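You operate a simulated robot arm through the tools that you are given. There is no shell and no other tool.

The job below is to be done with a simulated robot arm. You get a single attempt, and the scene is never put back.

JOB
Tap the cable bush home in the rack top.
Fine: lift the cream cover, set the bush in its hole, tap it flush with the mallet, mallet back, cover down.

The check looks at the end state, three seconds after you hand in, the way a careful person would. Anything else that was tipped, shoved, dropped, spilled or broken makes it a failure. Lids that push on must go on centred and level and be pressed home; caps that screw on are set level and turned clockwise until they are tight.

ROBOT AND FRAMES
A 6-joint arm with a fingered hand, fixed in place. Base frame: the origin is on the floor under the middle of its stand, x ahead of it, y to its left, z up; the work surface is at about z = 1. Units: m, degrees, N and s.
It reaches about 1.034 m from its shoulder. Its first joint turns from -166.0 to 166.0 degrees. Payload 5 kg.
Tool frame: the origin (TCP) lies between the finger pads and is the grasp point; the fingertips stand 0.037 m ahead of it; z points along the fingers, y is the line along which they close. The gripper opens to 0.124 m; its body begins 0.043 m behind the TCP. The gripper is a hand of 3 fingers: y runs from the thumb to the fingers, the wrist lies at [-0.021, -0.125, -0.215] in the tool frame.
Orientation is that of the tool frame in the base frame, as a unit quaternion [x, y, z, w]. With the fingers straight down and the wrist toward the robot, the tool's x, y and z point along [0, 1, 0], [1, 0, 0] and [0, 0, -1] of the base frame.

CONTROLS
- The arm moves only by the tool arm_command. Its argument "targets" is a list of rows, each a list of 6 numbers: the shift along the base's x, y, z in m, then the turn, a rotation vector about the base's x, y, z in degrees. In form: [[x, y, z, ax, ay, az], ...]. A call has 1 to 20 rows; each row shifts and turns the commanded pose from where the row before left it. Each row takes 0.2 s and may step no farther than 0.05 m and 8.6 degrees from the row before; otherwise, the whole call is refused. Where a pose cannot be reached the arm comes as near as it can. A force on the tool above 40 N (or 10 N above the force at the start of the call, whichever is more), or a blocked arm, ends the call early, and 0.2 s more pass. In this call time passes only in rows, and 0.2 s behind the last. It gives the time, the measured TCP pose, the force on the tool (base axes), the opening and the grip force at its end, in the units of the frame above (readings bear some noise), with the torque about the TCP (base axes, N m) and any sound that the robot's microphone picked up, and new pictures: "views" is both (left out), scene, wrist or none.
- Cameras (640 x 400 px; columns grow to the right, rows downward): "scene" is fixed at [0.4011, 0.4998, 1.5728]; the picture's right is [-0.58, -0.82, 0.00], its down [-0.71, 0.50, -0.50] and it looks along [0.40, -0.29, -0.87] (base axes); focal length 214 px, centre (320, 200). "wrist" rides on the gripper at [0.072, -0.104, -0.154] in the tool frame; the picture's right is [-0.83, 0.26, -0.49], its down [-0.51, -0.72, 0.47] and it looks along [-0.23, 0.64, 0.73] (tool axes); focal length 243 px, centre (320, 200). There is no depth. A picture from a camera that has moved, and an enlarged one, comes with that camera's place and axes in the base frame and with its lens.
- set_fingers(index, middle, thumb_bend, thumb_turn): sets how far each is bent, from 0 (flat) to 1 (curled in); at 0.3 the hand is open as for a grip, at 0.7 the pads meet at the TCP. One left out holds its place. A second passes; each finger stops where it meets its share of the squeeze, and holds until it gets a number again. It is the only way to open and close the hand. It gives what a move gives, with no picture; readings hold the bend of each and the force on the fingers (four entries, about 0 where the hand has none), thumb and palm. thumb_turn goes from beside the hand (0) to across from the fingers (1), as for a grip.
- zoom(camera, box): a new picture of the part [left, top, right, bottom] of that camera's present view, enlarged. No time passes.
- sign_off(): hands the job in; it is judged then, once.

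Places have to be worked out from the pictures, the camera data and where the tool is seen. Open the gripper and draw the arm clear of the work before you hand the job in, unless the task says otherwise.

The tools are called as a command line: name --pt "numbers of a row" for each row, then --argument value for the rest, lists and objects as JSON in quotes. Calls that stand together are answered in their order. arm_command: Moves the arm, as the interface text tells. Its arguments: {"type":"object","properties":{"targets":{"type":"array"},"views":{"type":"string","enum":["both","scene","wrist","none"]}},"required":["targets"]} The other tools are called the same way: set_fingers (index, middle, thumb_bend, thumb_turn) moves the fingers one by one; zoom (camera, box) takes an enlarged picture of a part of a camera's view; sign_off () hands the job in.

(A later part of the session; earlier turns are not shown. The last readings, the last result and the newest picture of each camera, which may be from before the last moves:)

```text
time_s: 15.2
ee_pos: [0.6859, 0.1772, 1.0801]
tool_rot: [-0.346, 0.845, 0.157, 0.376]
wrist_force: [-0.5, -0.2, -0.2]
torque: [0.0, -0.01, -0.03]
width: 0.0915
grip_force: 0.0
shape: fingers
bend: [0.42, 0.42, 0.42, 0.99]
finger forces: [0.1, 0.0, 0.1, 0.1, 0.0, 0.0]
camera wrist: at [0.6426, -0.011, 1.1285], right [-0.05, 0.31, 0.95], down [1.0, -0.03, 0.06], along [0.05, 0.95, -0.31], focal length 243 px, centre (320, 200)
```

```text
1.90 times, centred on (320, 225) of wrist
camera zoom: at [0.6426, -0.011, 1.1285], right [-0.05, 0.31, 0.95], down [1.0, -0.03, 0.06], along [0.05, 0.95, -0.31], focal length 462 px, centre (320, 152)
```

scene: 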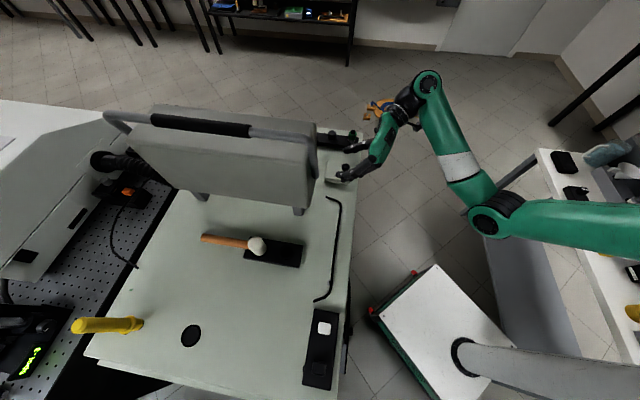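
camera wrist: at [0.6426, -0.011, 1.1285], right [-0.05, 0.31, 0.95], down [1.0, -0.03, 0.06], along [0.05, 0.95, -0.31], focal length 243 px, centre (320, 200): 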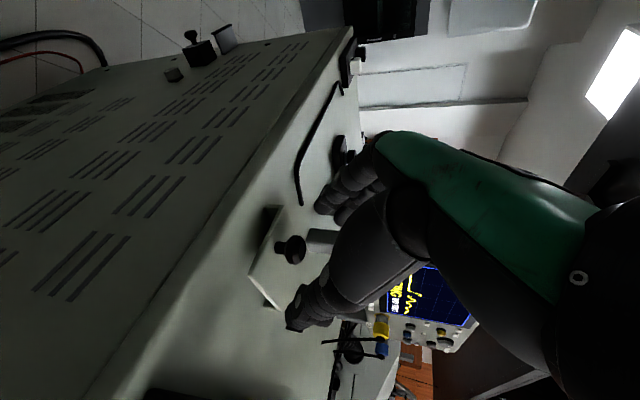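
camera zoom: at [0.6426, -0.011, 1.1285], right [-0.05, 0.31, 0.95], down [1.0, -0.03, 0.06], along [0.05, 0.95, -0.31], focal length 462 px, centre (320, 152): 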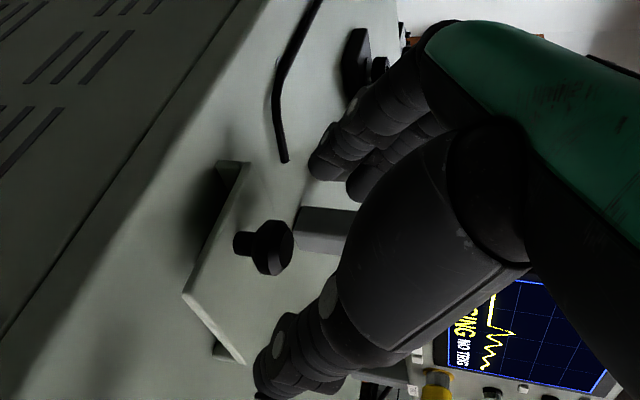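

The pose is in reach and the fingers now straddle the knob, though still high. I'll lower about 22 mm with a slight shift so the tips come level with the knob head.

arm_command --pt "-0.0015 -0.0005 -0.008 0 0 0" --pt "-0.001 -0.0004 -0.007 0 0 0" --pt "0 0 -0.007 0 0 0" --views "none"

zoom --camera "scene" --box '[310, 120, 370, 200]'

zoom --camera "wrist" --box '[220, 120, 420, 330]'

```text
time_s: 16.0
ee_pos: [0.6823, 0.1766, 1.0569]
tool_rot: [-0.345, 0.845, 0.158, 0.376]
wrist_force: [0.3, -0.5, -0.6]
torque: [0.04, -0.01, 0.01]
width: 0.0919
grip_force: 0.0
shape: fingers
bend: [0.42, 0.42, 0.42, 0.99]
finger forces: [0.1, 0.0, 0.0, 0.0, 0.1, 0.0]
```

```text
5.00 times, centred on (340, 160) of scene
camera zoom: at [0.4011, 0.4998, 1.5728], right [-0.58, -0.82, 0.0], down [-0.71, 0.5, -0.5], along [0.4, -0.29, -0.87], focal length 1072 px, centre (220, 400)
```

zoom: 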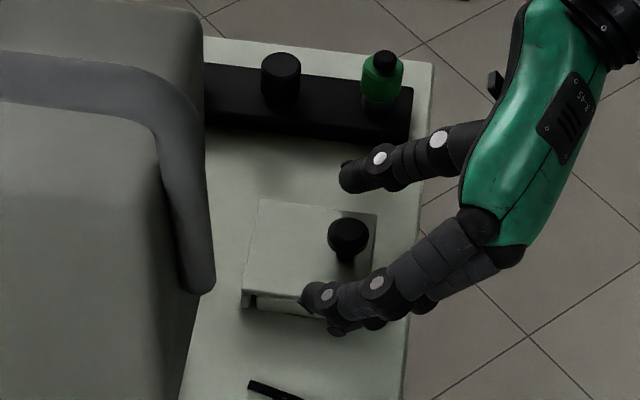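

```text
1.90 times, centred on (320, 225) of wrist
camera zoom: at [0.6395, -0.0124, 1.1063], right [-0.04, 0.31, 0.95], down [1.0, -0.03, 0.06], along [0.05, 0.95, -0.31], focal length 462 px, centre (320, 152)
```

zoom: 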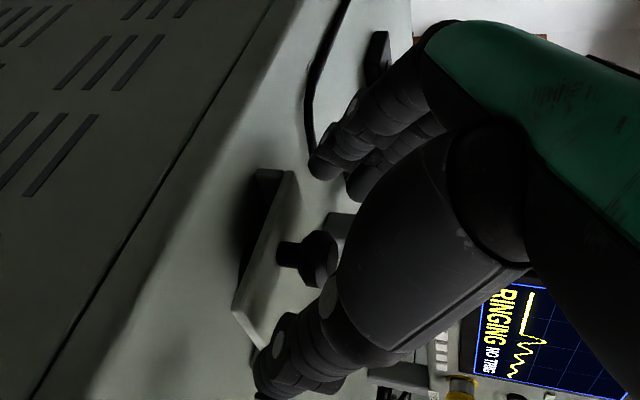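

Index and thumb tips now lie on a line through the knob head, close to the fingertips. I'll move 3 mm further in, then close index and thumb on the knob with the middle curled alongside.

arm_command --pt "0.003 0.002 0 0 0 0" --views "none"

set_fingers --index 0.7 --middle 0.58 --thumb_bend 0.7

zoom --camera "scene" --box '[310, 120, 370, 200]'

zoom --camera "wrist" --box '[220, 120, 420, 330]'

```text
time_s: 16.4
ee_pos: [0.6834, 0.1775, 1.0574]
tool_rot: [-0.345, 0.846, 0.158, 0.376]
wrist_force: [0.5, 0.3, -0.3]
torque: [0.01, 0.0, 0.0]
width: 0.0919
grip_force: 0.1
shape: fingers
bend: [0.42, 0.42, 0.42, 0.99]
finger forces: [0.0, 0.0, 0.1, 0.0, 0.1, 0.1]
```

```text
time_s: 17.4
ee_pos: [0.684, 0.1784, 1.0588]
tool_rot: [-0.345, 0.846, 0.157, 0.376]
wrist_force: [-2.5, 5.1, 0.8]
torque: [0.44, 0.31, 0.17]
width: 0.04
grip_force: 11.2
shape: fingers
bend: [0.56, 0.57, 0.64, 1.0]
finger forces: [14.8, 0.0, 0.0, 0.0, 8.2, 0.1]
```

```text
5.00 times, centred on (340, 160) of scene
camera zoom: at [0.4011, 0.4998, 1.5728], right [-0.58, -0.82, 0.0], down [-0.71, 0.5, -0.5], along [0.4, -0.29, -0.87], focal length 1072 px, centre (220, 400)
```

zoom: 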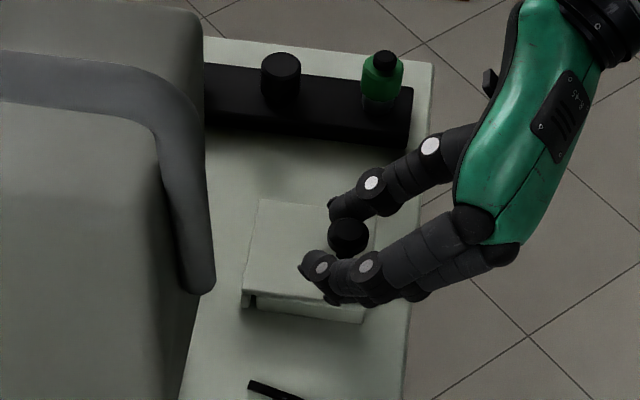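

```text
1.90 times, centred on (320, 225) of wrist
camera zoom: at [0.6422, -0.0105, 1.1067], right [-0.04, 0.31, 0.95], down [1.0, -0.03, 0.06], along [0.05, 0.95, -0.31], focal length 462 px, centre (320, 152)
```

zoom: 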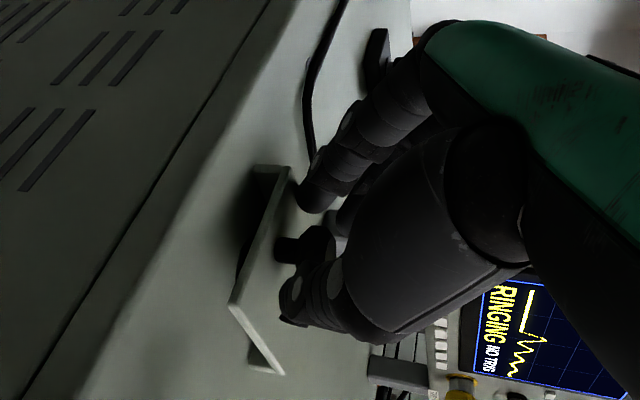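

The knob is held (index 15 N, thumb 8 N). I'll shift 3 mm toward the index side to balance the squeeze, then start the lift along the hinge arc by about 10° and look.

arm_command --pt "-0.002 0.002 0 0 0 0" --pt "0.0025 0.0025 0.006 -2.1 2.1 0" --pt "0.0025 0.0025 0.006 -2.1 2.1 0" --views "none"

zoom --camera "scene" --box '[310, 120, 370, 200]'

zoom --camera "wrist" --box '[220, 120, 420, 330]'

```text
time_s: 18.2
ee_pos: [0.6886, 0.1853, 1.069]
tool_rot: [-0.353, 0.864, 0.139, 0.331]
wrist_force: [3.3, 2.4, -3.1]
torque: [0.21, 0.12, 0.03]
width: 0.0401
grip_force: 11.4
shape: fingers
bend: [0.57, 0.57, 0.63, 1.0]
finger forces: [11.4, 0.1, 0.0, 0.0, 11.6, 0.0]
```

```text
5.00 times, centred on (340, 160) of scene
camera zoom: at [0.4011, 0.4998, 1.5728], right [-0.58, -0.82, 0.0], down [-0.71, 0.5, -0.5], along [0.4, -0.29, -0.87], focal length 1072 px, centre (220, 400)
```

zoom: 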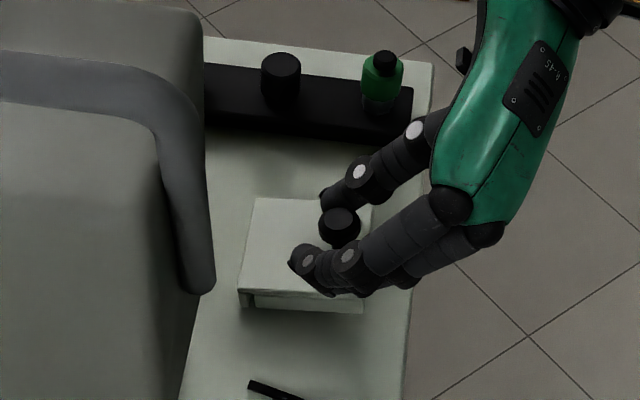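

```text
1.90 times, centred on (320, 225) of wrist
camera zoom: at [0.6502, 0.0007, 1.1343], right [0.02, 0.38, 0.92], down [1.0, -0.03, -0.01], along [0.02, 0.92, -0.38], focal length 462 px, centre (320, 152)
```

zoom: 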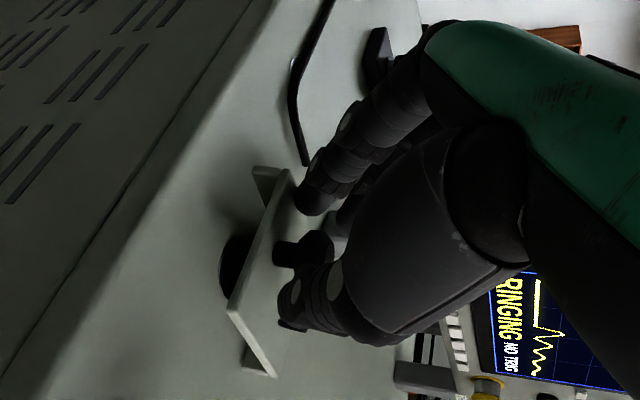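

The lid moved with the hand and a dark round hole is now visible beneath it. I'll zoom in tighter to see whether it pivots on the far edge or lifts off as a whole.

zoom --camera "wrist" --box '[270, 190, 350, 260]'

zoom --camera "scene" --box '[325, 155, 365, 185]'

```text
5.71 times, centred on (310, 225) of wrist
camera zoom: at [0.6502, 0.0007, 1.1343], right [0.02, 0.38, 0.92], down [1.0, -0.03, -0.01], along [0.02, 0.92, -0.38], focal length 1386 px, centre (377, 57)
```

zoom: 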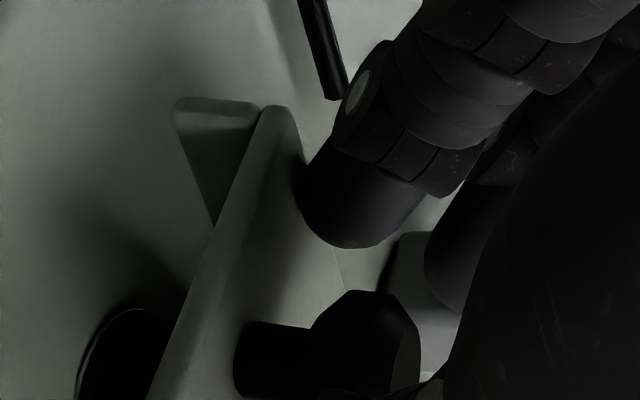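

```text
13.33 times, centred on (345, 170) of scene
camera zoom: at [0.4011, 0.4998, 1.5728], right [-0.58, -0.82, 0.0], down [-0.71, 0.5, -0.5], along [0.4, -0.29, -0.87], focal length 2860 px, centre (-13, 600)
```

zoom: 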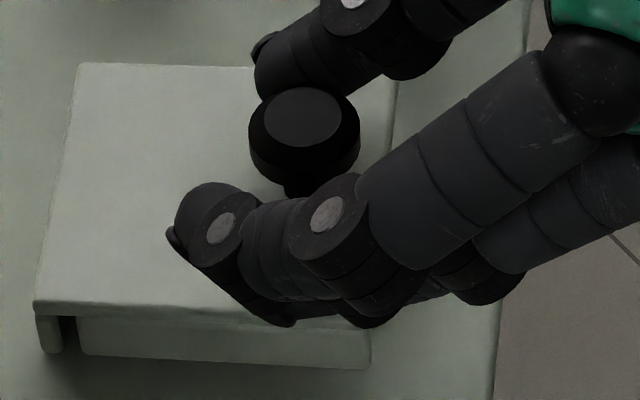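

The plate carries its own skirts on two sides, and its far lip has stayed on the rack while the knob side rose, consistent with a hinge there. I'll continue along the arc another 20° with the hand rotating, then look again.

arm_command --pt "0.0032 0.0032 0.0054 -2.1 2.1 0" --pt "0.0032 0.0032 0.0054 -2.1 2.1 0" --pt "0.0037 0.0037 0.0046 -2.1 2.1 0" --pt "0.0037 0.0037 0.0046 -2.1 2.1 0" --views "none"

zoom --camera "scene" --box '[310, 130, 370, 190]'

zoom --camera "wrist" --box '[220, 160, 380, 330]'

```text
time_s: 19.2
ee_pos: [0.7029, 0.2002, 1.0907]
tool_rot: [-0.365, 0.894, 0.101, 0.24]
wrist_force: [4.3, 5.7, -10.9]
torque: [0.15, 0.17, -0.01]
width: 0.0409
grip_force: 11.1
shape: fingers
bend: [0.57, 0.57, 0.62, 1.0]
finger forces: [10.8, 0.0, 0.1, 0.1, 10.8, 0.0]
```

```text
6.67 times, centred on (340, 160) of scene
camera zoom: at [0.4011, 0.4998, 1.5728], right [-0.58, -0.82, 0.0], down [-0.71, 0.5, -0.5], along [0.4, -0.29, -0.87], focal length 1430 px, centre (187, 467)
```

zoom: 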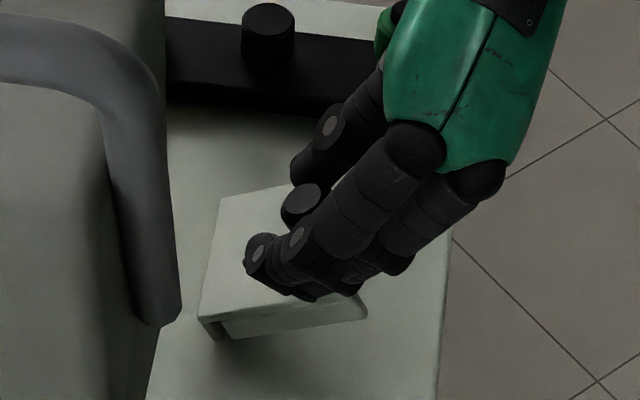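

```text
2.35 times, centred on (300, 245) of wrist
camera zoom: at [0.6763, 0.0268, 1.1867], right [0.16, 0.51, 0.84], down [0.99, -0.04, -0.16], along [-0.05, 0.86, -0.51], focal length 571 px, centre (367, 94)
```

zoom: 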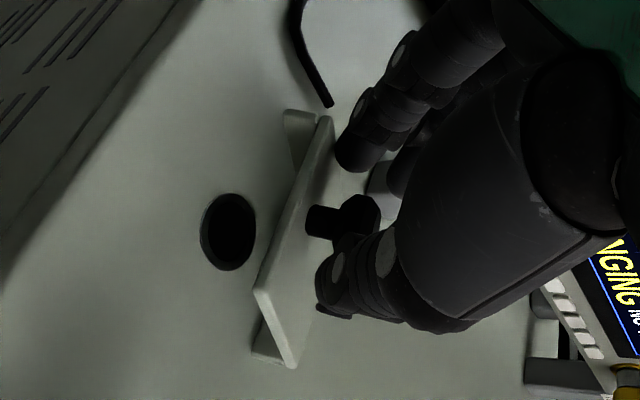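

The pull on the tool (down and toward the hinge, ~13 N) shows the true pivot is lower than I assumed, near the bottom of the lip. I'll relax 3 mm downward and continue along a corrected arc centred at about z≈1.003.

arm_command --pt "0 0 -0.003 0 0 0" --pt "0.006 0.006 0.0038 -2.45 2.45 0" --pt "0.006 0.006 0.0038 -2.45 2.45 0" --views "none"

zoom --camera "scene" --box '[310, 130, 370, 190]'

zoom --camera "wrist" --box '[220, 160, 380, 330]'

```text
time_s: 20.0
ee_pos: [0.7193, 0.2168, 1.0905]
tool_rot: [-0.369, 0.907, 0.08, 0.189]
wrist_force: [-3.4, -4.0, 12.7]
torque: [0.24, 0.36, -0.02]
width: 0.0391
grip_force: 12.5
shape: fingers
bend: [0.57, 0.57, 0.64, 1.0]
finger forces: [14.7, 0.0, 0.0, 0.0, 9.8, 0.0]
out of reach, approached as far as the arm can: row 3
```

```text
6.67 times, centred on (340, 160) of scene
camera zoom: at [0.4011, 0.4998, 1.5728], right [-0.58, -0.82, 0.0], down [-0.71, 0.5, -0.5], along [0.4, -0.29, -0.87], focal length 1430 px, centre (187, 467)
```

zoom: 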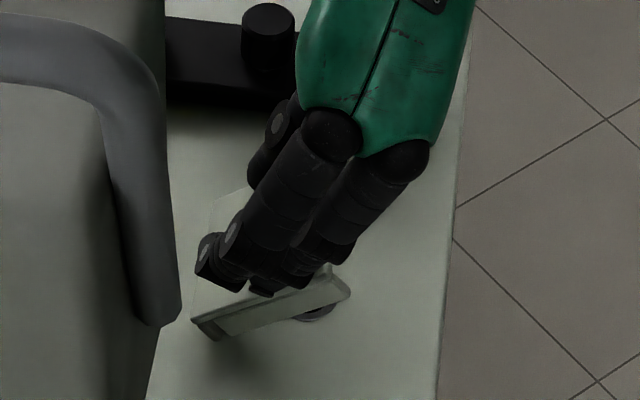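

```text
2.35 times, centred on (300, 245) of wrist
camera zoom: at [0.7009, 0.0524, 1.2022], right [0.22, 0.58, 0.78], down [0.97, -0.06, -0.23], along [-0.09, 0.81, -0.58], focal length 571 px, centre (367, 94)
```

zoom: 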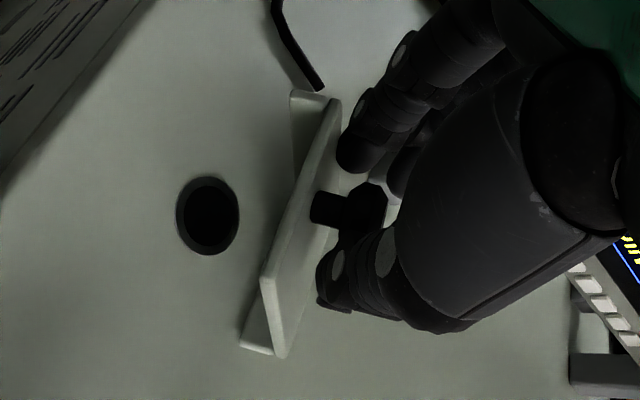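

The last row hit a reach limit and the hand sagged about 4 mm, pressing on the lid (+12.7 N). I'll rotate the hand back to about 60°, rise 5–6 mm to relieve it, and carry on along the arc without steepening the hand.

arm_command --pt "0.0012 0.0012 0.0028 2.2 -2.2 0" --pt "0.0012 0.0012 0.0028 2.2 -2.2 0" --pt "0.0046 0.0046 0.0005 -0.7 0.7 0" --pt "0.0046 0.0046 0.0005 -0.7 0.7 0" --views "none"

zoom --camera "scene" --box '[310, 130, 370, 190]'

zoom --camera "wrist" --box '[220, 160, 380, 330]'

```text
time_s: 21.0
ee_pos: [0.7324, 0.228, 1.0954]
tool_rot: [-0.367, 0.899, 0.092, 0.219]
wrist_force: [5.4, -4.0, -5.2]
torque: [-0.13, 0.04, -0.07]
width: 0.0237
grip_force: 6.7
shape: fingers
bend: [0.66, 0.57, 0.64, 1.0]
finger forces: [2.6, 0.0, 0.0, 0.1, 9.6, 0.1]
```

```text
6.67 times, centred on (340, 160) of scene
camera zoom: at [0.4011, 0.4998, 1.5728], right [-0.58, -0.82, 0.0], down [-0.71, 0.5, -0.5], along [0.4, -0.29, -0.87], focal length 1430 px, centre (187, 467)
```

zoom: 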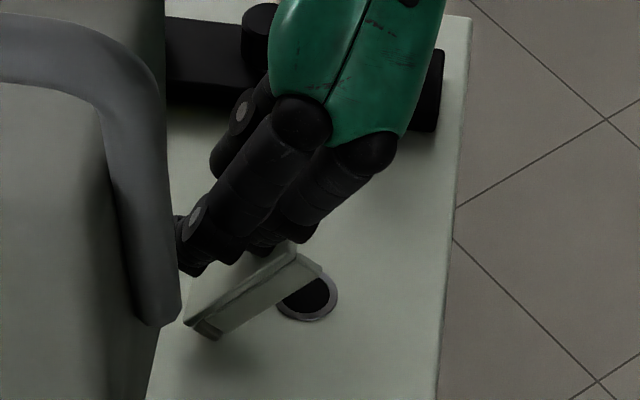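

```text
2.35 times, centred on (300, 245) of wrist
camera zoom: at [0.709, 0.0581, 1.1969], right [0.18, 0.54, 0.82], down [0.98, -0.05, -0.19], along [-0.06, 0.84, -0.54], focal length 571 px, centre (367, 94)
```

zoom: 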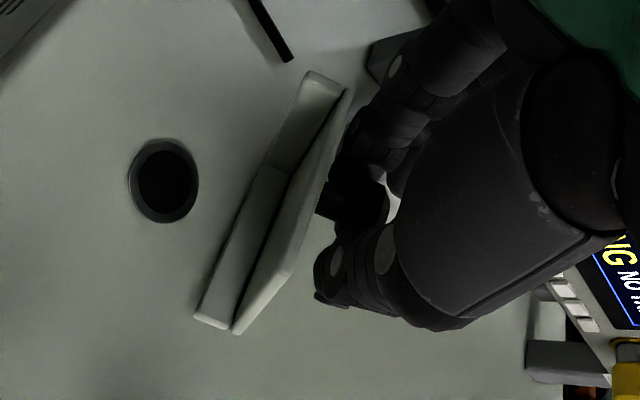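

The lid is at roughly 60° now and the ringed hole is visible, but the index has slid deeper (bend 0.66, only 2.6 N). I'll command a firmer pinch so it keeps squeezing, then continue.

set_fingers --index 0.9 --thumb_bend 0.8

zoom --camera "wrist" --box '[270, 180, 370, 300]'

zoom --camera "scene" --box '[310, 140, 360, 185]'

```text
time_s: 22.0
ee_pos: [0.7325, 0.2286, 1.094]
tool_rot: [-0.366, 0.9, 0.093, 0.219]
wrist_force: [12.4, -10.0, -11.9]
torque: [-0.17, -0.16, -0.14]
width: 0.0211
grip_force: 20.6
shape: fingers
bend: [0.71, 0.57, 0.66, 1.0]
finger forces: [12.8, 0.0, 0.1, 0.0, 28.4, 0.1]
```

```text
3.33 times, centred on (320, 240) of wrist
camera zoom: at [0.7095, 0.058, 1.1968], right [0.18, 0.54, 0.82], down [0.98, -0.05, -0.19], along [-0.06, 0.84, -0.54], focal length 809 px, centre (320, 67)
```

zoom: 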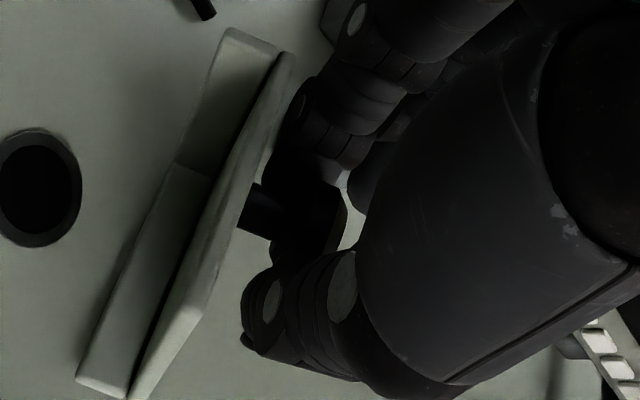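

```text
8.89 times, centred on (335, 162) of scene
camera zoom: at [0.4011, 0.4998, 1.5728], right [-0.58, -0.82, 0.0], down [-0.71, 0.5, -0.5], along [0.4, -0.29, -0.87], focal length 1906 px, centre (187, 533)
```

zoom: 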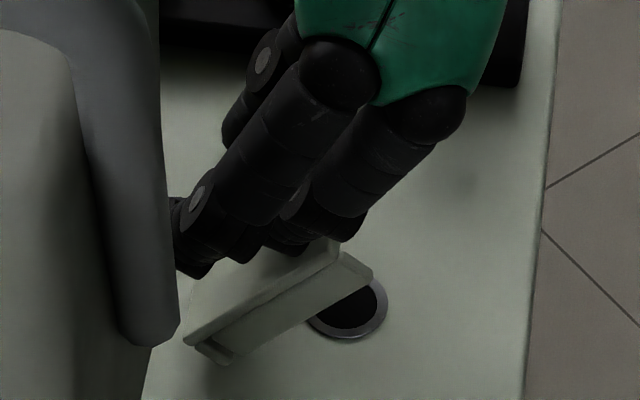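

The pinch is firm but the thumb presses harder than the index (28 vs 13 N). I'll shift slightly toward the thumb side to balance while continuing the arc about 10°.

arm_command --pt "0.0025 -0.0025 0 0 0 0" --pt "0.0035 0.0035 0.0 -0.7 0.7 0" --pt "0.0035 0.0035 -0.0002 -0.7 0.7 0" --pt "0.0035 0.0035 -0.0004 -0.7 0.7 0" --views "none"

zoom --camera "wrist" --box '[220, 160, 380, 330]'

zoom --camera "scene" --box '[310, 140, 360, 185]'

```text
time_s: 23.0
ee_pos: [0.7444, 0.2325, 1.094]
tool_rot: [-0.37, 0.905, 0.082, 0.194]
wrist_force: [-14.4, -31.5, -5.8]
torque: [1.2, 0.41, 1.65]
width: 0.0203
grip_force: 35.8
shape: fingers
bend: [0.71, 0.59, 0.68, 1.0]
finger forces: [16.3, 32.4, 0.0, 0.1, 22.4, 0.0]
```

```text
2.35 times, centred on (300, 245) of wrist
camera zoom: at [0.725, 0.0669, 1.2042], right [0.21, 0.57, 0.79], down [0.97, -0.05, -0.22], along [-0.09, 0.82, -0.57], focal length 571 px, centre (367, 94)
```

zoom: 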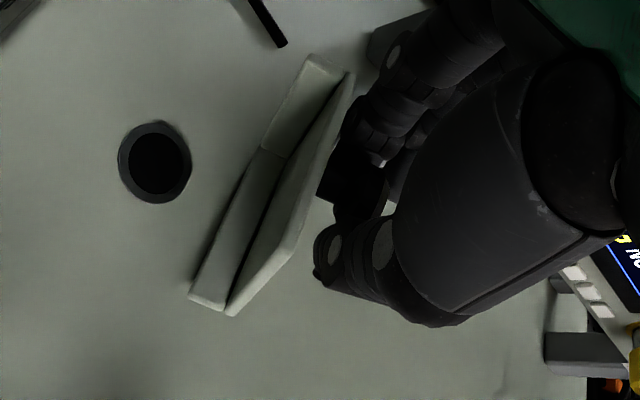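

```text
8.89 times, centred on (335, 162) of scene
camera zoom: at [0.4011, 0.4998, 1.5728], right [-0.58, -0.82, 0.0], down [-0.71, 0.5, -0.5], along [0.4, -0.29, -0.87], focal length 1906 px, centre (187, 533)
```

zoom: 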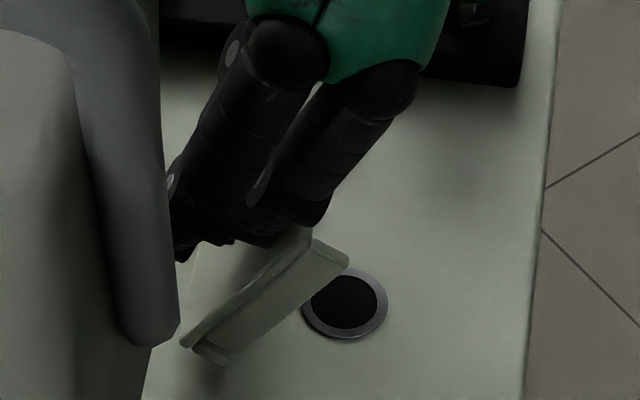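

The middle finger suddenly reads 32 N — it has touched the instrument beside it. I'll back off at once along the arc before doing anything else.

arm_command --pt "-0.003 -0.004 0.0 0.7 -0.7 0" --pt "-0.0035 -0.0035 0.0 0.7 -0.7 0" --views "both"

```text
time_s: 23.6
ee_pos: [0.7389, 0.2285, 1.094]
tool_rot: [-0.367, 0.901, 0.09, 0.212]
wrist_force: [4.5, -4.4, -13.6]
torque: [-0.04, 0.06, -0.07]
width: 0.0199
grip_force: 20.0
shape: fingers
bend: [0.71, 0.58, 0.68, 1.0]
finger forces: [14.8, 1.0, 0.0, 0.0, 24.1, 0.0]
camera wrist: at [0.7178, 0.0608, 1.1988], right [0.19, 0.55, 0.81], down [0.98, -0.05, -0.2], along [-0.07, 0.83, -0.55], focal length 243 px, centre (320, 200)
```

scene: 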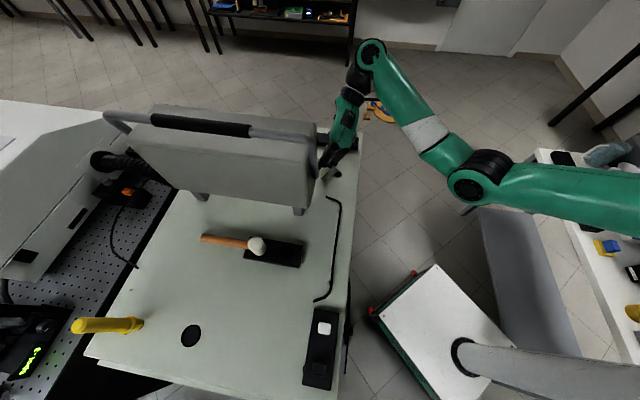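
wrist: 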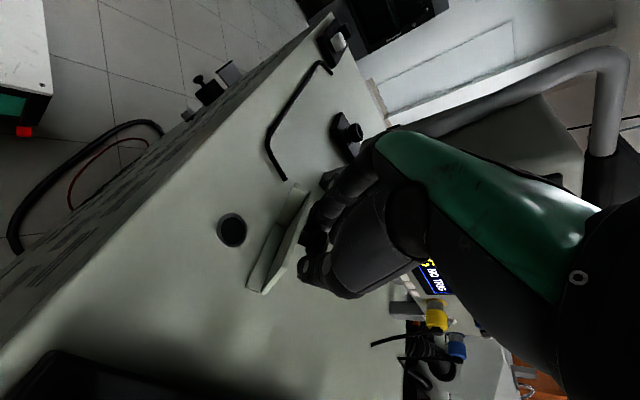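

The instrument shows no visible shift, and the middle finger is free again (1 N). Since it is what touches, I'll curl the middle finger right into the palm, while index and thumb keep hold of the knob.

set_fingers --middle 1.0

zoom --camera "wrist" --box '[220, 160, 380, 330]'

zoom --camera "scene" --box '[310, 140, 360, 185]'

```text
time_s: 24.6
ee_pos: [0.7399, 0.2286, 1.0936]
tool_rot: [-0.368, 0.901, 0.09, 0.212]
wrist_force: [2.0, -1.7, -12.3]
torque: [-0.01, 0.08, -0.08]
width: 0.0199
grip_force: 19.3
shape: fingers
bend: [0.71, 1.0, 0.68, 1.0]
finger forces: [15.3, 0.1, 0.0, 0.0, 22.7, 0.1]
```

```text
2.35 times, centred on (300, 245) of wrist
camera zoom: at [0.7175, 0.0601, 1.1988], right [0.19, 0.55, 0.81], down [0.98, -0.05, -0.2], along [-0.07, 0.83, -0.55], focal length 571 px, centre (367, 94)
```

zoom: 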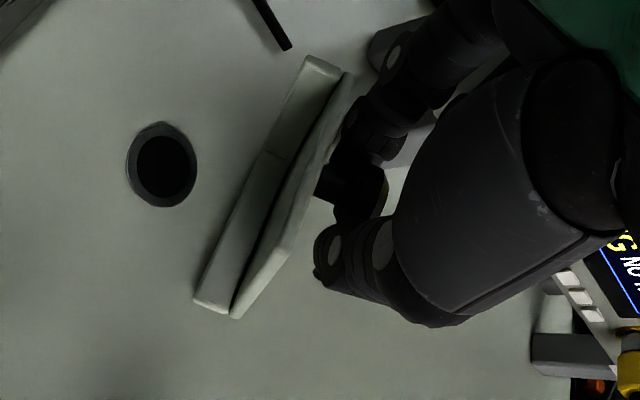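

```text
8.89 times, centred on (335, 162) of scene
camera zoom: at [0.4011, 0.4998, 1.5728], right [-0.58, -0.82, 0.0], down [-0.71, 0.5, -0.5], along [0.4, -0.29, -0.87], focal length 1906 px, centre (187, 533)
```

zoom: 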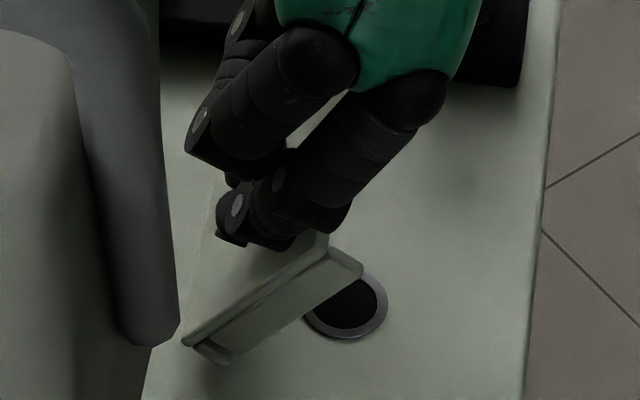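

The curled middle now clears, though its knuckle is near the instrument. I'll tilt the hand body back toward the robot while pulling the knob a little further along the arc, to about 72°, which opens clearance on that side.

arm_command --pt "0.001 0.001 -0.001 2.7 -2.7 0" --pt "0.001 0.001 -0.001 2.7 -2.7 0" --pt "0.0012 0.0012 -0.0005 2.7 -2.7 0" --views "none"

zoom --camera "wrist" --box '[220, 160, 380, 330]'

zoom --camera "scene" --box '[310, 140, 360, 185]'

```text
time_s: 25.4
ee_pos: [0.7413, 0.2318, 1.092]
tool_rot: [-0.356, 0.876, 0.126, 0.3]
wrist_force: [1.9, -7.3, -9.5]
torque: [-0.29, 0.24, -0.04]
width: 0.0179
grip_force: 19.8
shape: fingers
bend: [0.71, 1.0, 0.68, 1.0]
finger forces: [15.9, 0.0, 0.1, 0.0, 23.5, 0.0]
```

```text
2.35 times, centred on (300, 245) of wrist
camera zoom: at [0.7074, 0.0505, 1.1681], right [0.07, 0.43, 0.9], down [1.0, -0.03, -0.06], along [0.0, 0.9, -0.43], focal length 571 px, centre (367, 94)
```

zoom: 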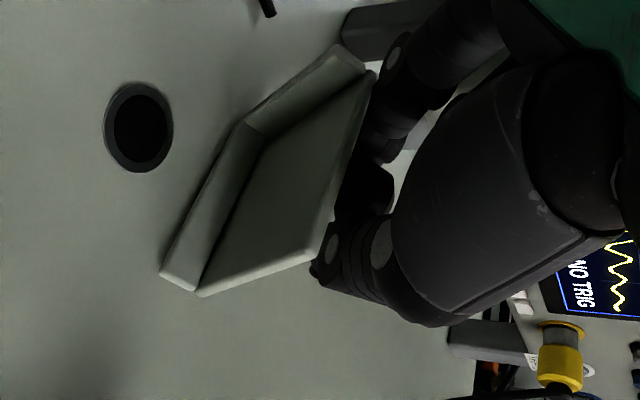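

```text
8.89 times, centred on (335, 162) of scene
camera zoom: at [0.4011, 0.4998, 1.5728], right [-0.58, -0.82, 0.0], down [-0.71, 0.5, -0.5], along [0.4, -0.29, -0.87], focal length 1906 px, centre (187, 533)
```

zoom: 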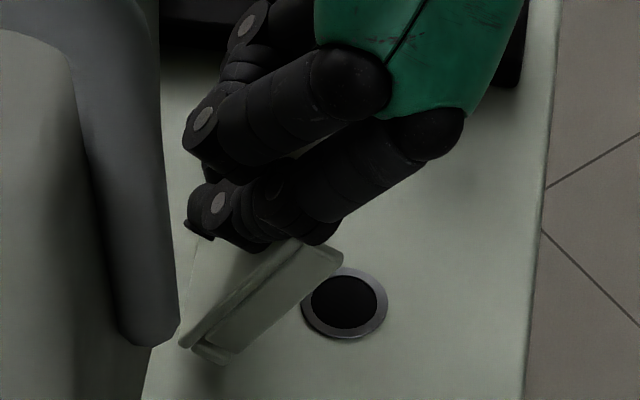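

The lid is now about 71° open, and with the low pivot its weight should soon carry it past centre. I'll continue gently to about 80° while tilting the hand further back, watching finger forces.

arm_command --pt "0.0028 0.0028 -0.0022 2.3 -2.3 0" --pt "0.0028 0.0028 -0.0026 2.3 -2.3 0" --views "none"

zoom --camera "wrist" --box '[220, 160, 380, 330]'

zoom --camera "scene" --box '[310, 140, 360, 185]'

```text
time_s: 26.0
ee_pos: [0.7468, 0.2367, 1.091]
tool_rot: [-0.349, 0.856, 0.148, 0.351]
wrist_force: [-4.2, -14.6, 17.0]
torque: [-0.23, 1.51, -0.15]
width: 0.0163
grip_force: 33.3
shape: fingers
bend: [0.72, 1.0, 0.7, 0.99]
finger forces: [42.8, 0.1, 0.0, 0.0, 23.2, 0.0]
```

```text
2.35 times, centred on (300, 245) of wrist
camera zoom: at [0.7077, 0.0499, 1.1482], right [-0.01, 0.35, 0.94], down [1.0, -0.03, 0.02], along [0.03, 0.94, -0.35], focal length 571 px, centre (367, 94)
```

zoom: 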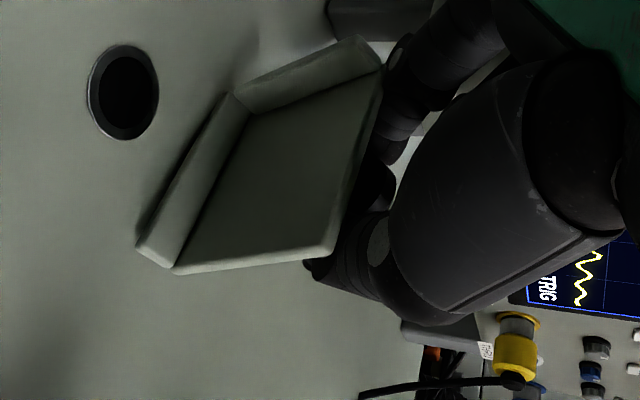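

```text
8.89 times, centred on (335, 162) of scene
camera zoom: at [0.4011, 0.4998, 1.5728], right [-0.58, -0.82, 0.0], down [-0.71, 0.5, -0.5], along [0.4, -0.29, -0.87], focal length 1906 px, centre (187, 533)
```

zoom: 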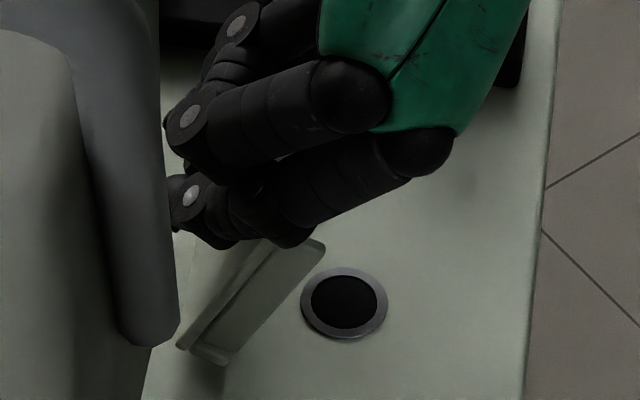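

The index is now pressing on the lid's top edge (43 N) with the lid at about 80°, which should be past its balance point. I'll lift 3 mm to relieve that, then open only the thumb to release the knob.

arm_command --pt "-0.001 -0.001 0.003 0 0 0" --views "none"

set_fingers --thumb_bend 0.5

zoom --camera "wrist" --box '[220, 160, 380, 330]'

zoom --camera "scene" --box '[310, 140, 360, 185]'

```text
time_s: 26.4
ee_pos: [0.7462, 0.2349, 1.0901]
tool_rot: [-0.349, 0.857, 0.146, 0.35]
wrist_force: [0.0, -11.8, 5.6]
torque: [-0.24, 0.76, -0.18]
width: 0.0163
grip_force: 26.5
shape: fingers
bend: [0.72, 1.0, 0.7, 0.99]
finger forces: [29.8, 0.0, 0.2, 0.1, 22.6, 0.1]
```

```text
time_s: 27.4
ee_pos: [0.7456, 0.2353, 1.0914]
tool_rot: [-0.35, 0.857, 0.147, 0.35]
wrist_force: [-14.0, 10.0, -2.1]
torque: [0.09, 0.6, 0.05]
width: 0.0413
grip_force: 10.9
shape: fingers
bend: [0.72, 1.0, 0.5, 1.0]
finger forces: [22.5, 0.0, 0.1, 0.0, 0.1, 0.1]
```

```text
2.35 times, centred on (300, 245) of wrist
camera zoom: at [0.706, 0.0498, 1.1493], right [0.0, 0.35, 0.94], down [1.0, -0.03, 0.01], along [0.03, 0.93, -0.35], focal length 571 px, centre (367, 94)
```

zoom: 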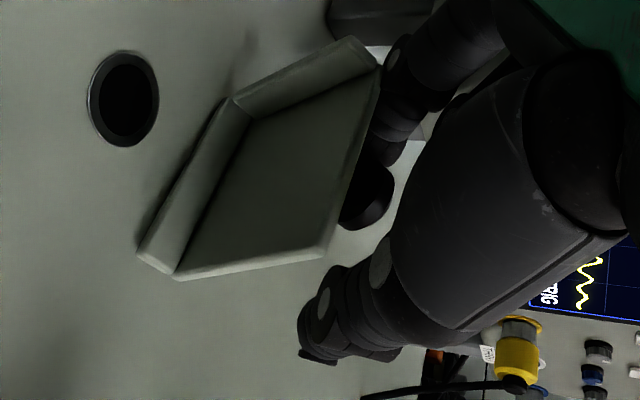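

```text
8.89 times, centred on (335, 162) of scene
camera zoom: at [0.4011, 0.4998, 1.5728], right [-0.58, -0.82, 0.0], down [-0.71, 0.5, -0.5], along [0.4, -0.29, -0.87], focal length 1906 px, centre (187, 533)
```

zoom: 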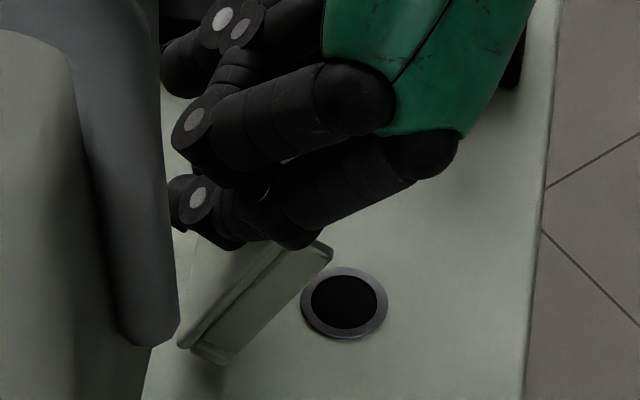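

The thumb is clear and the lid stays up, with the index still pushing the knob sideways at 22 N. I'll ease the index slightly and check that the lid stays.

set_fingers --index 0.64

zoom --camera "wrist" --box '[220, 160, 380, 330]'

zoom --camera "scene" --box '[310, 140, 360, 185]'

```text
time_s: 28.4
ee_pos: [0.7466, 0.2368, 1.0917]
tool_rot: [-0.35, 0.857, 0.147, 0.35]
wrist_force: [0.5, -0.2, 0.6]
torque: [0.01, 0.03, -0.02]
width: 0.0456
grip_force: 0.2
shape: fingers
bend: [0.64, 1.0, 0.5, 1.0]
finger forces: [0.5, 0.0, 0.0, 0.0, 0.0, 0.0]
```

```text
2.35 times, centred on (300, 245) of wrist
camera zoom: at [0.7066, 0.049, 1.1495], right [0.0, 0.35, 0.94], down [1.0, -0.03, 0.01], along [0.03, 0.93, -0.35], focal length 571 px, centre (367, 94)
```

zoom: 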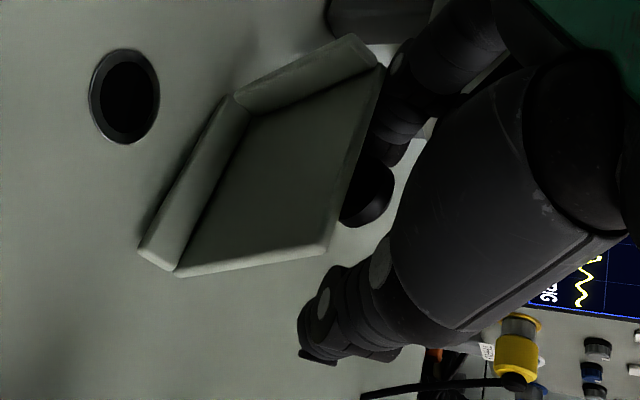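

```text
8.89 times, centred on (335, 162) of scene
camera zoom: at [0.4011, 0.4998, 1.5728], right [-0.58, -0.82, 0.0], down [-0.71, 0.5, -0.5], along [0.4, -0.29, -0.87], focal length 1906 px, centre (187, 533)
```

zoom: 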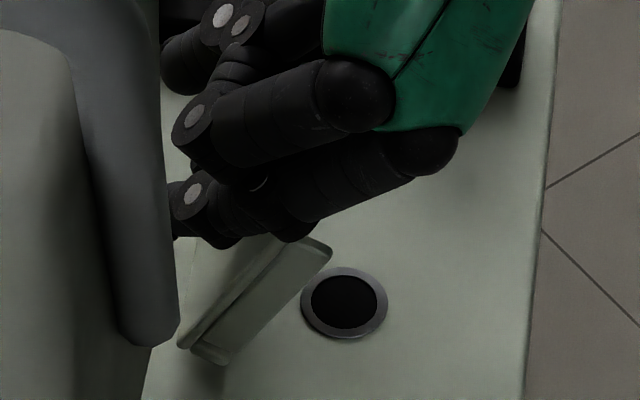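

No contact force now and the lid stays put at about 80°. I'll raise the hand straight up in small steps and watch whether the lid stays.

arm_command --pt "0 0 0.008 0 0 0" --pt "0 0 0.008 0 0 0" --views "none"

zoom --camera "wrist" --box '[220, 160, 380, 330]'

zoom --camera "scene" --box '[310, 140, 360, 185]'

```text
time_s: 29.0
ee_pos: [0.747, 0.237, 1.1075]
tool_rot: [-0.349, 0.857, 0.148, 0.349]
wrist_force: [-0.6, -0.7, -0.8]
torque: [0.01, 0.0, 0.01]
width: 0.0464
grip_force: 0.4
shape: fingers
bend: [0.64, 1.0, 0.5, 1.0]
finger forces: [0.2, 0.0, 0.0, 0.0, 0.0, 0.0]
```

```text
2.35 times, centred on (300, 245) of wrist
camera zoom: at [0.7067, 0.0506, 1.165], right [0.0, 0.35, 0.94], down [1.0, -0.03, 0.01], along [0.03, 0.93, -0.35], focal length 571 px, centre (367, 94)
```

zoom: 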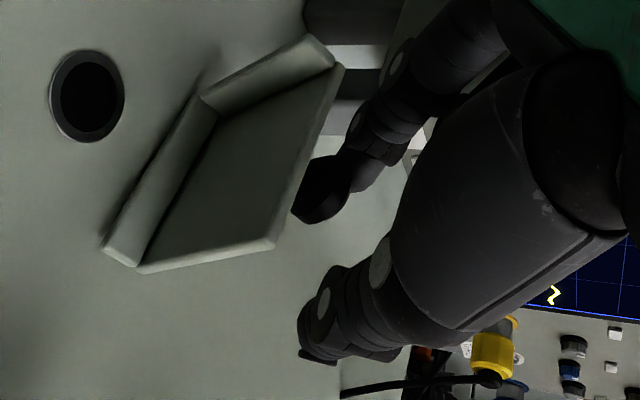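

```text
8.89 times, centred on (335, 162) of scene
camera zoom: at [0.4011, 0.4998, 1.5728], right [-0.58, -0.82, 0.0], down [-0.71, 0.5, -0.5], along [0.4, -0.29, -0.87], focal length 1906 px, centre (187, 533)
```

zoom: 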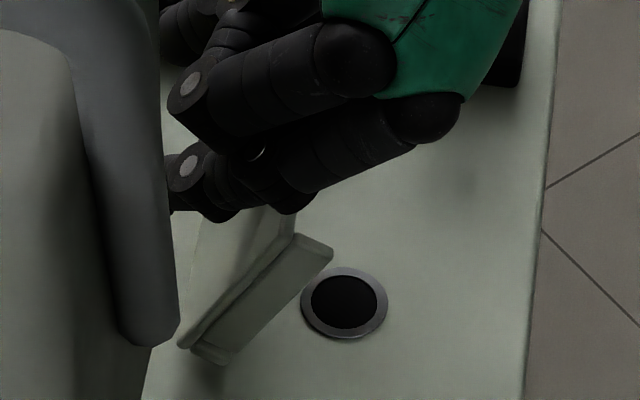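

The lid stays open by itself and the ringed hole is clear at about (0.711, 0.204), with an inner diameter of about 25 mm. I noticed a black ring-like part on the mallet's own pad, which may be the real bush, so I'll zoom there.

zoom --camera "scene" --box '[265, 235, 310, 270]'

zoom --camera "wrist" --box '[280, 60, 400, 160]'

```text
11.43 times, centred on (288, 252) of scene
camera zoom: at [0.4011, 0.4998, 1.5728], right [-0.58, -0.82, 0.0], down [-0.71, 0.5, -0.5], along [0.4, -0.29, -0.87], focal length 2451 px, centre (691, -400)
```

zoom: 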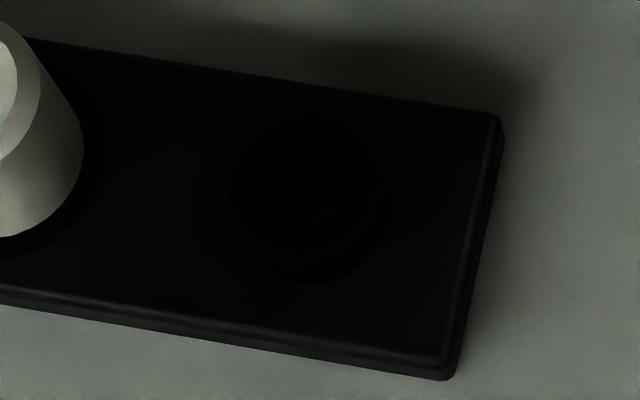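

```text
4.00 times, centred on (340, 110) of wrist
camera zoom: at [0.7067, 0.0506, 1.165], right [0.0, 0.35, 0.94], down [1.0, -0.03, 0.01], along [0.03, 0.93, -0.35], focal length 970 px, centre (240, 560)
```

zoom: 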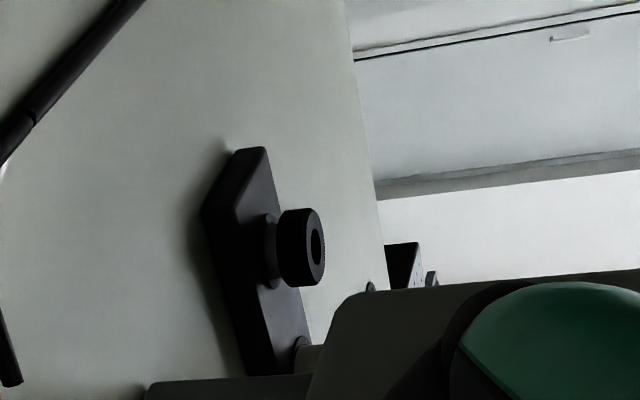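

That settles it: the bush is the black flanged ring on the mallet's pad, near (0.573, 0.477), with its flange up and a through-hole. Now I'll lift the hand clear of the open lid, then back away toward the robot.

arm_command --pt "0 0 0.015 0 0 0" --pt "0 0 0.015 0 0 0" --pt "-0.02 -0.02 0.01 0 0 0" --pt "-0.025 -0.025 0.0 0 0 0" --pt "-0.025 -0.025 0.0 0 0 0" --views "both"

```text
time_s: 30.2
ee_pos: [0.673, 0.1653, 1.1445]
tool_rot: [-0.35, 0.857, 0.147, 0.349]
wrist_force: [0.1, 0.4, 0.7]
torque: [-0.03, 0.03, -0.01]
width: 0.0458
grip_force: 0.0
shape: fingers
bend: [0.64, 1.0, 0.5, 1.0]
finger forces: [0.0, 0.0, 0.0, 0.1, 0.0, 0.0]
camera wrist: at [0.6329, -0.0211, 1.2035], right [0.0, 0.35, 0.94], down [1.0, -0.03, 0.01], along [0.03, 0.93, -0.35], focal length 243 px, centre (320, 200)
```

scene: 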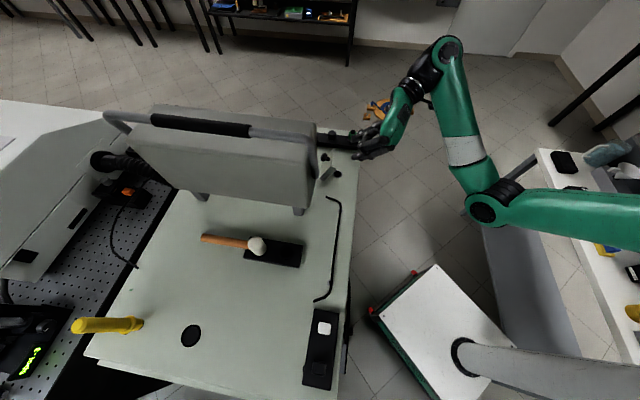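
wrist: 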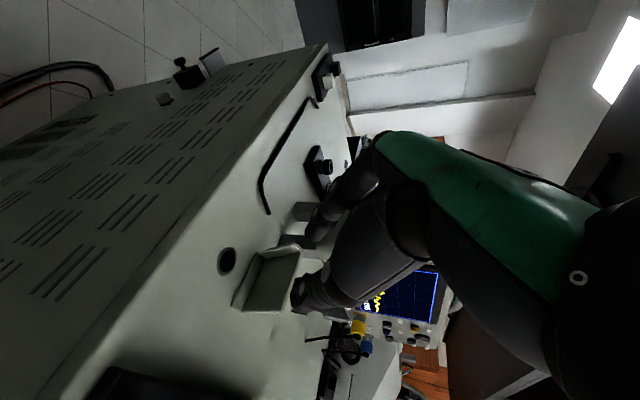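

The hand is clear and the lid stays open. I'll zoom on the lid and hole to confirm they are stable and judge the opening angle.

zoom --camera "scene" --box '[300, 140, 360, 195]'

zoom --camera "wrist" --box '[200, 130, 350, 320]'

```text
7.27 times, centred on (330, 168) of scene
camera zoom: at [0.4011, 0.4998, 1.5728], right [-0.58, -0.82, 0.0], down [-0.71, 0.5, -0.5], along [0.4, -0.29, -0.87], focal length 1560 px, centre (247, 436)
```

zoom: 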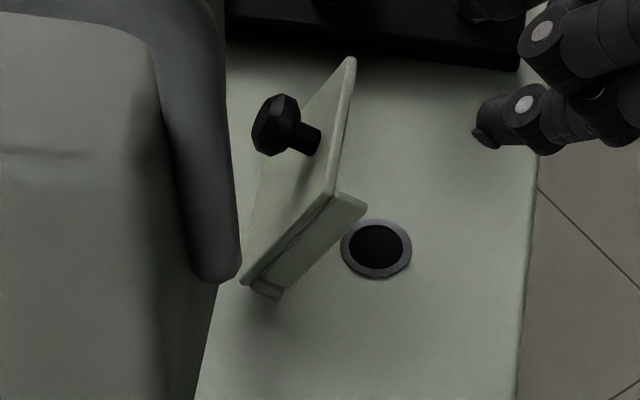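

```text
2.11 times, centred on (275, 225) of wrist
camera zoom: at [0.6329, -0.0211, 1.2035], right [0.0, 0.35, 0.94], down [1.0, -0.03, 0.01], along [0.03, 0.93, -0.35], focal length 511 px, centre (415, 147)
```

zoom: 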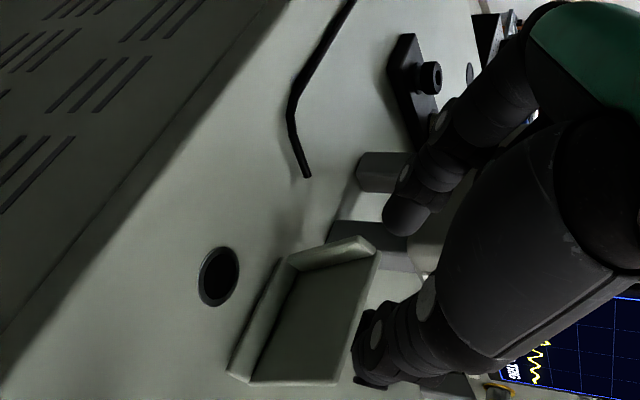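

The lid is stable at roughly 80° with the hole clear. Next I'll turn the hand back to pointing straight down with the wrist toward me, moving it off the rack edge while doing so, in two stages.

arm_command --pt "-0.012 -0.002 0.002 1.276 3.08 -7.437" --pt "-0.012 -0.002 0.002 1.276 3.08 -7.437" --pt "-0.012 0 0 1.276 3.08 -7.437" --pt "-0.012 0 0 1.276 3.08 -7.437" --pt "-0.012 0 0 1.276 3.08 -7.437" --pt "-0.012 0 0 1.276 3.08 -7.437" --pt "0 0 0 1.276 3.08 -7.437" --pt "0 0 0 1.276 3.08 -7.437" --views "scene"

```text
time_s: 32.0
ee_pos: [0.6027, 0.1619, 1.1504]
tool_rot: [0.187, 0.952, 0.096, 0.221]
wrist_force: [-0.1, 1.3, -0.2]
torque: [0.01, -0.01, 0.03]
width: 0.0459
grip_force: 0.0
shape: fingers
bend: [0.64, 1.0, 0.5, 1.0]
finger forces: [0.0, 0.0, 0.0, 0.0, 0.0, 0.0]
```

scene: 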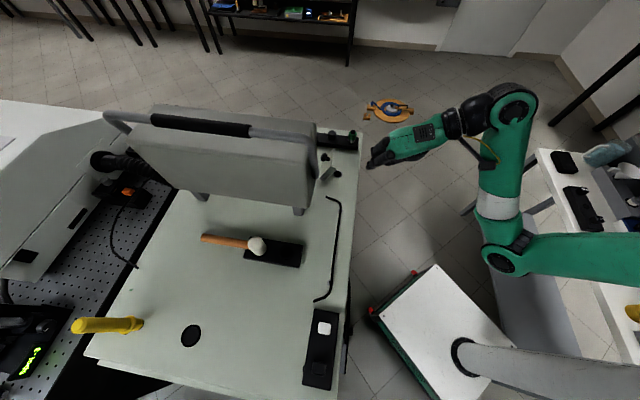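

The rotation went smoothly with no reach trouble. I'll finish the second half of the turn to straight down, and open the fingers.

arm_command --pt "0 0 0 1.276 3.08 -7.437" --pt "0 0 0 1.276 3.08 -7.437" --pt "0 0 0 1.276 3.08 -7.437" --pt "0 0 0 1.276 3.08 -7.437" --pt "0 0 0 1.276 3.08 -7.437" --pt "0 0 0 1.276 3.08 -7.437" --pt "0 0 0 1.276 3.08 -7.437" --pt "0 0 0 1.276 3.08 -7.437" --pt "0 0 0 1.276 3.08 -7.437" --views "both"

set_fingers --index 0.3 --middle 0.3 --thumb_bend 0.3 --thumb_turn 1.0

```text
time_s: 34.0
ee_pos: [0.6065, 0.1614, 1.1466]
tool_rot: [0.712, 0.702, 0.005, -0.001]
wrist_force: [0.3, 0.1, 0.0]
torque: [0.01, 0.0, 0.0]
width: 0.0458
grip_force: 0.1
shape: fingers
bend: [0.64, 1.0, 0.5, 1.0]
finger forces: [0.1, 0.0, 0.0, 0.1, 0.0, 0.0]
out of reach, approached as far as the arm can: row 9
camera wrist: at [0.5028, 0.234, 1.3007], right [0.25, -0.84, 0.49], down [-0.73, -0.49, -0.48], along [0.64, -0.23, -0.73], focal length 243 px, centre (320, 200)
```

scene: 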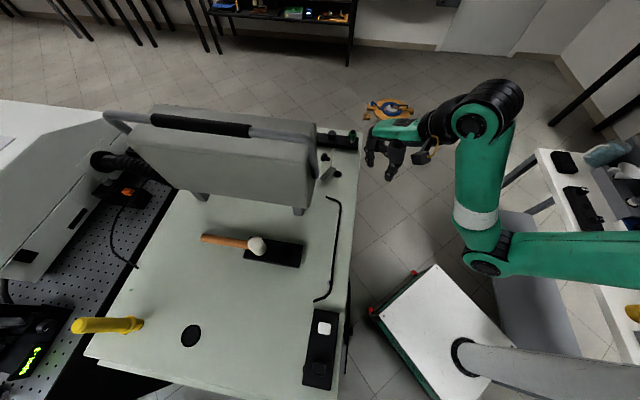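
wrist: 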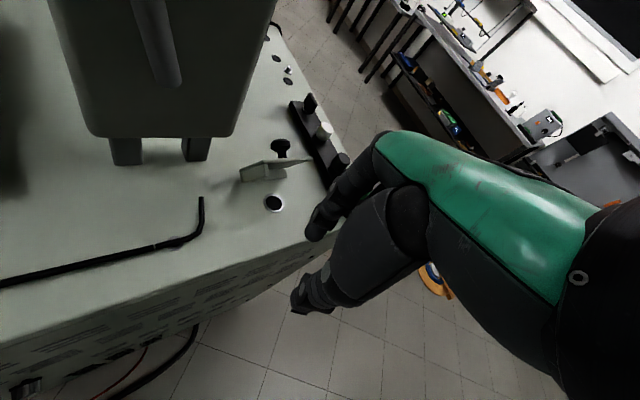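

```text
time_s: 35.0
ee_pos: [0.607, 0.1625, 1.1453]
tool_rot: [0.711, 0.703, 0.006, -0.001]
wrist_force: [0.7, 0.8, -0.3]
torque: [-0.02, -0.02, -0.04]
width: 0.1282
grip_force: 0.1
shape: fingers
bend: [0.3, 0.3, 0.3, 0.98]
finger forces: [0.1, 0.0, 0.0, 0.0, 0.0, 0.1]
```

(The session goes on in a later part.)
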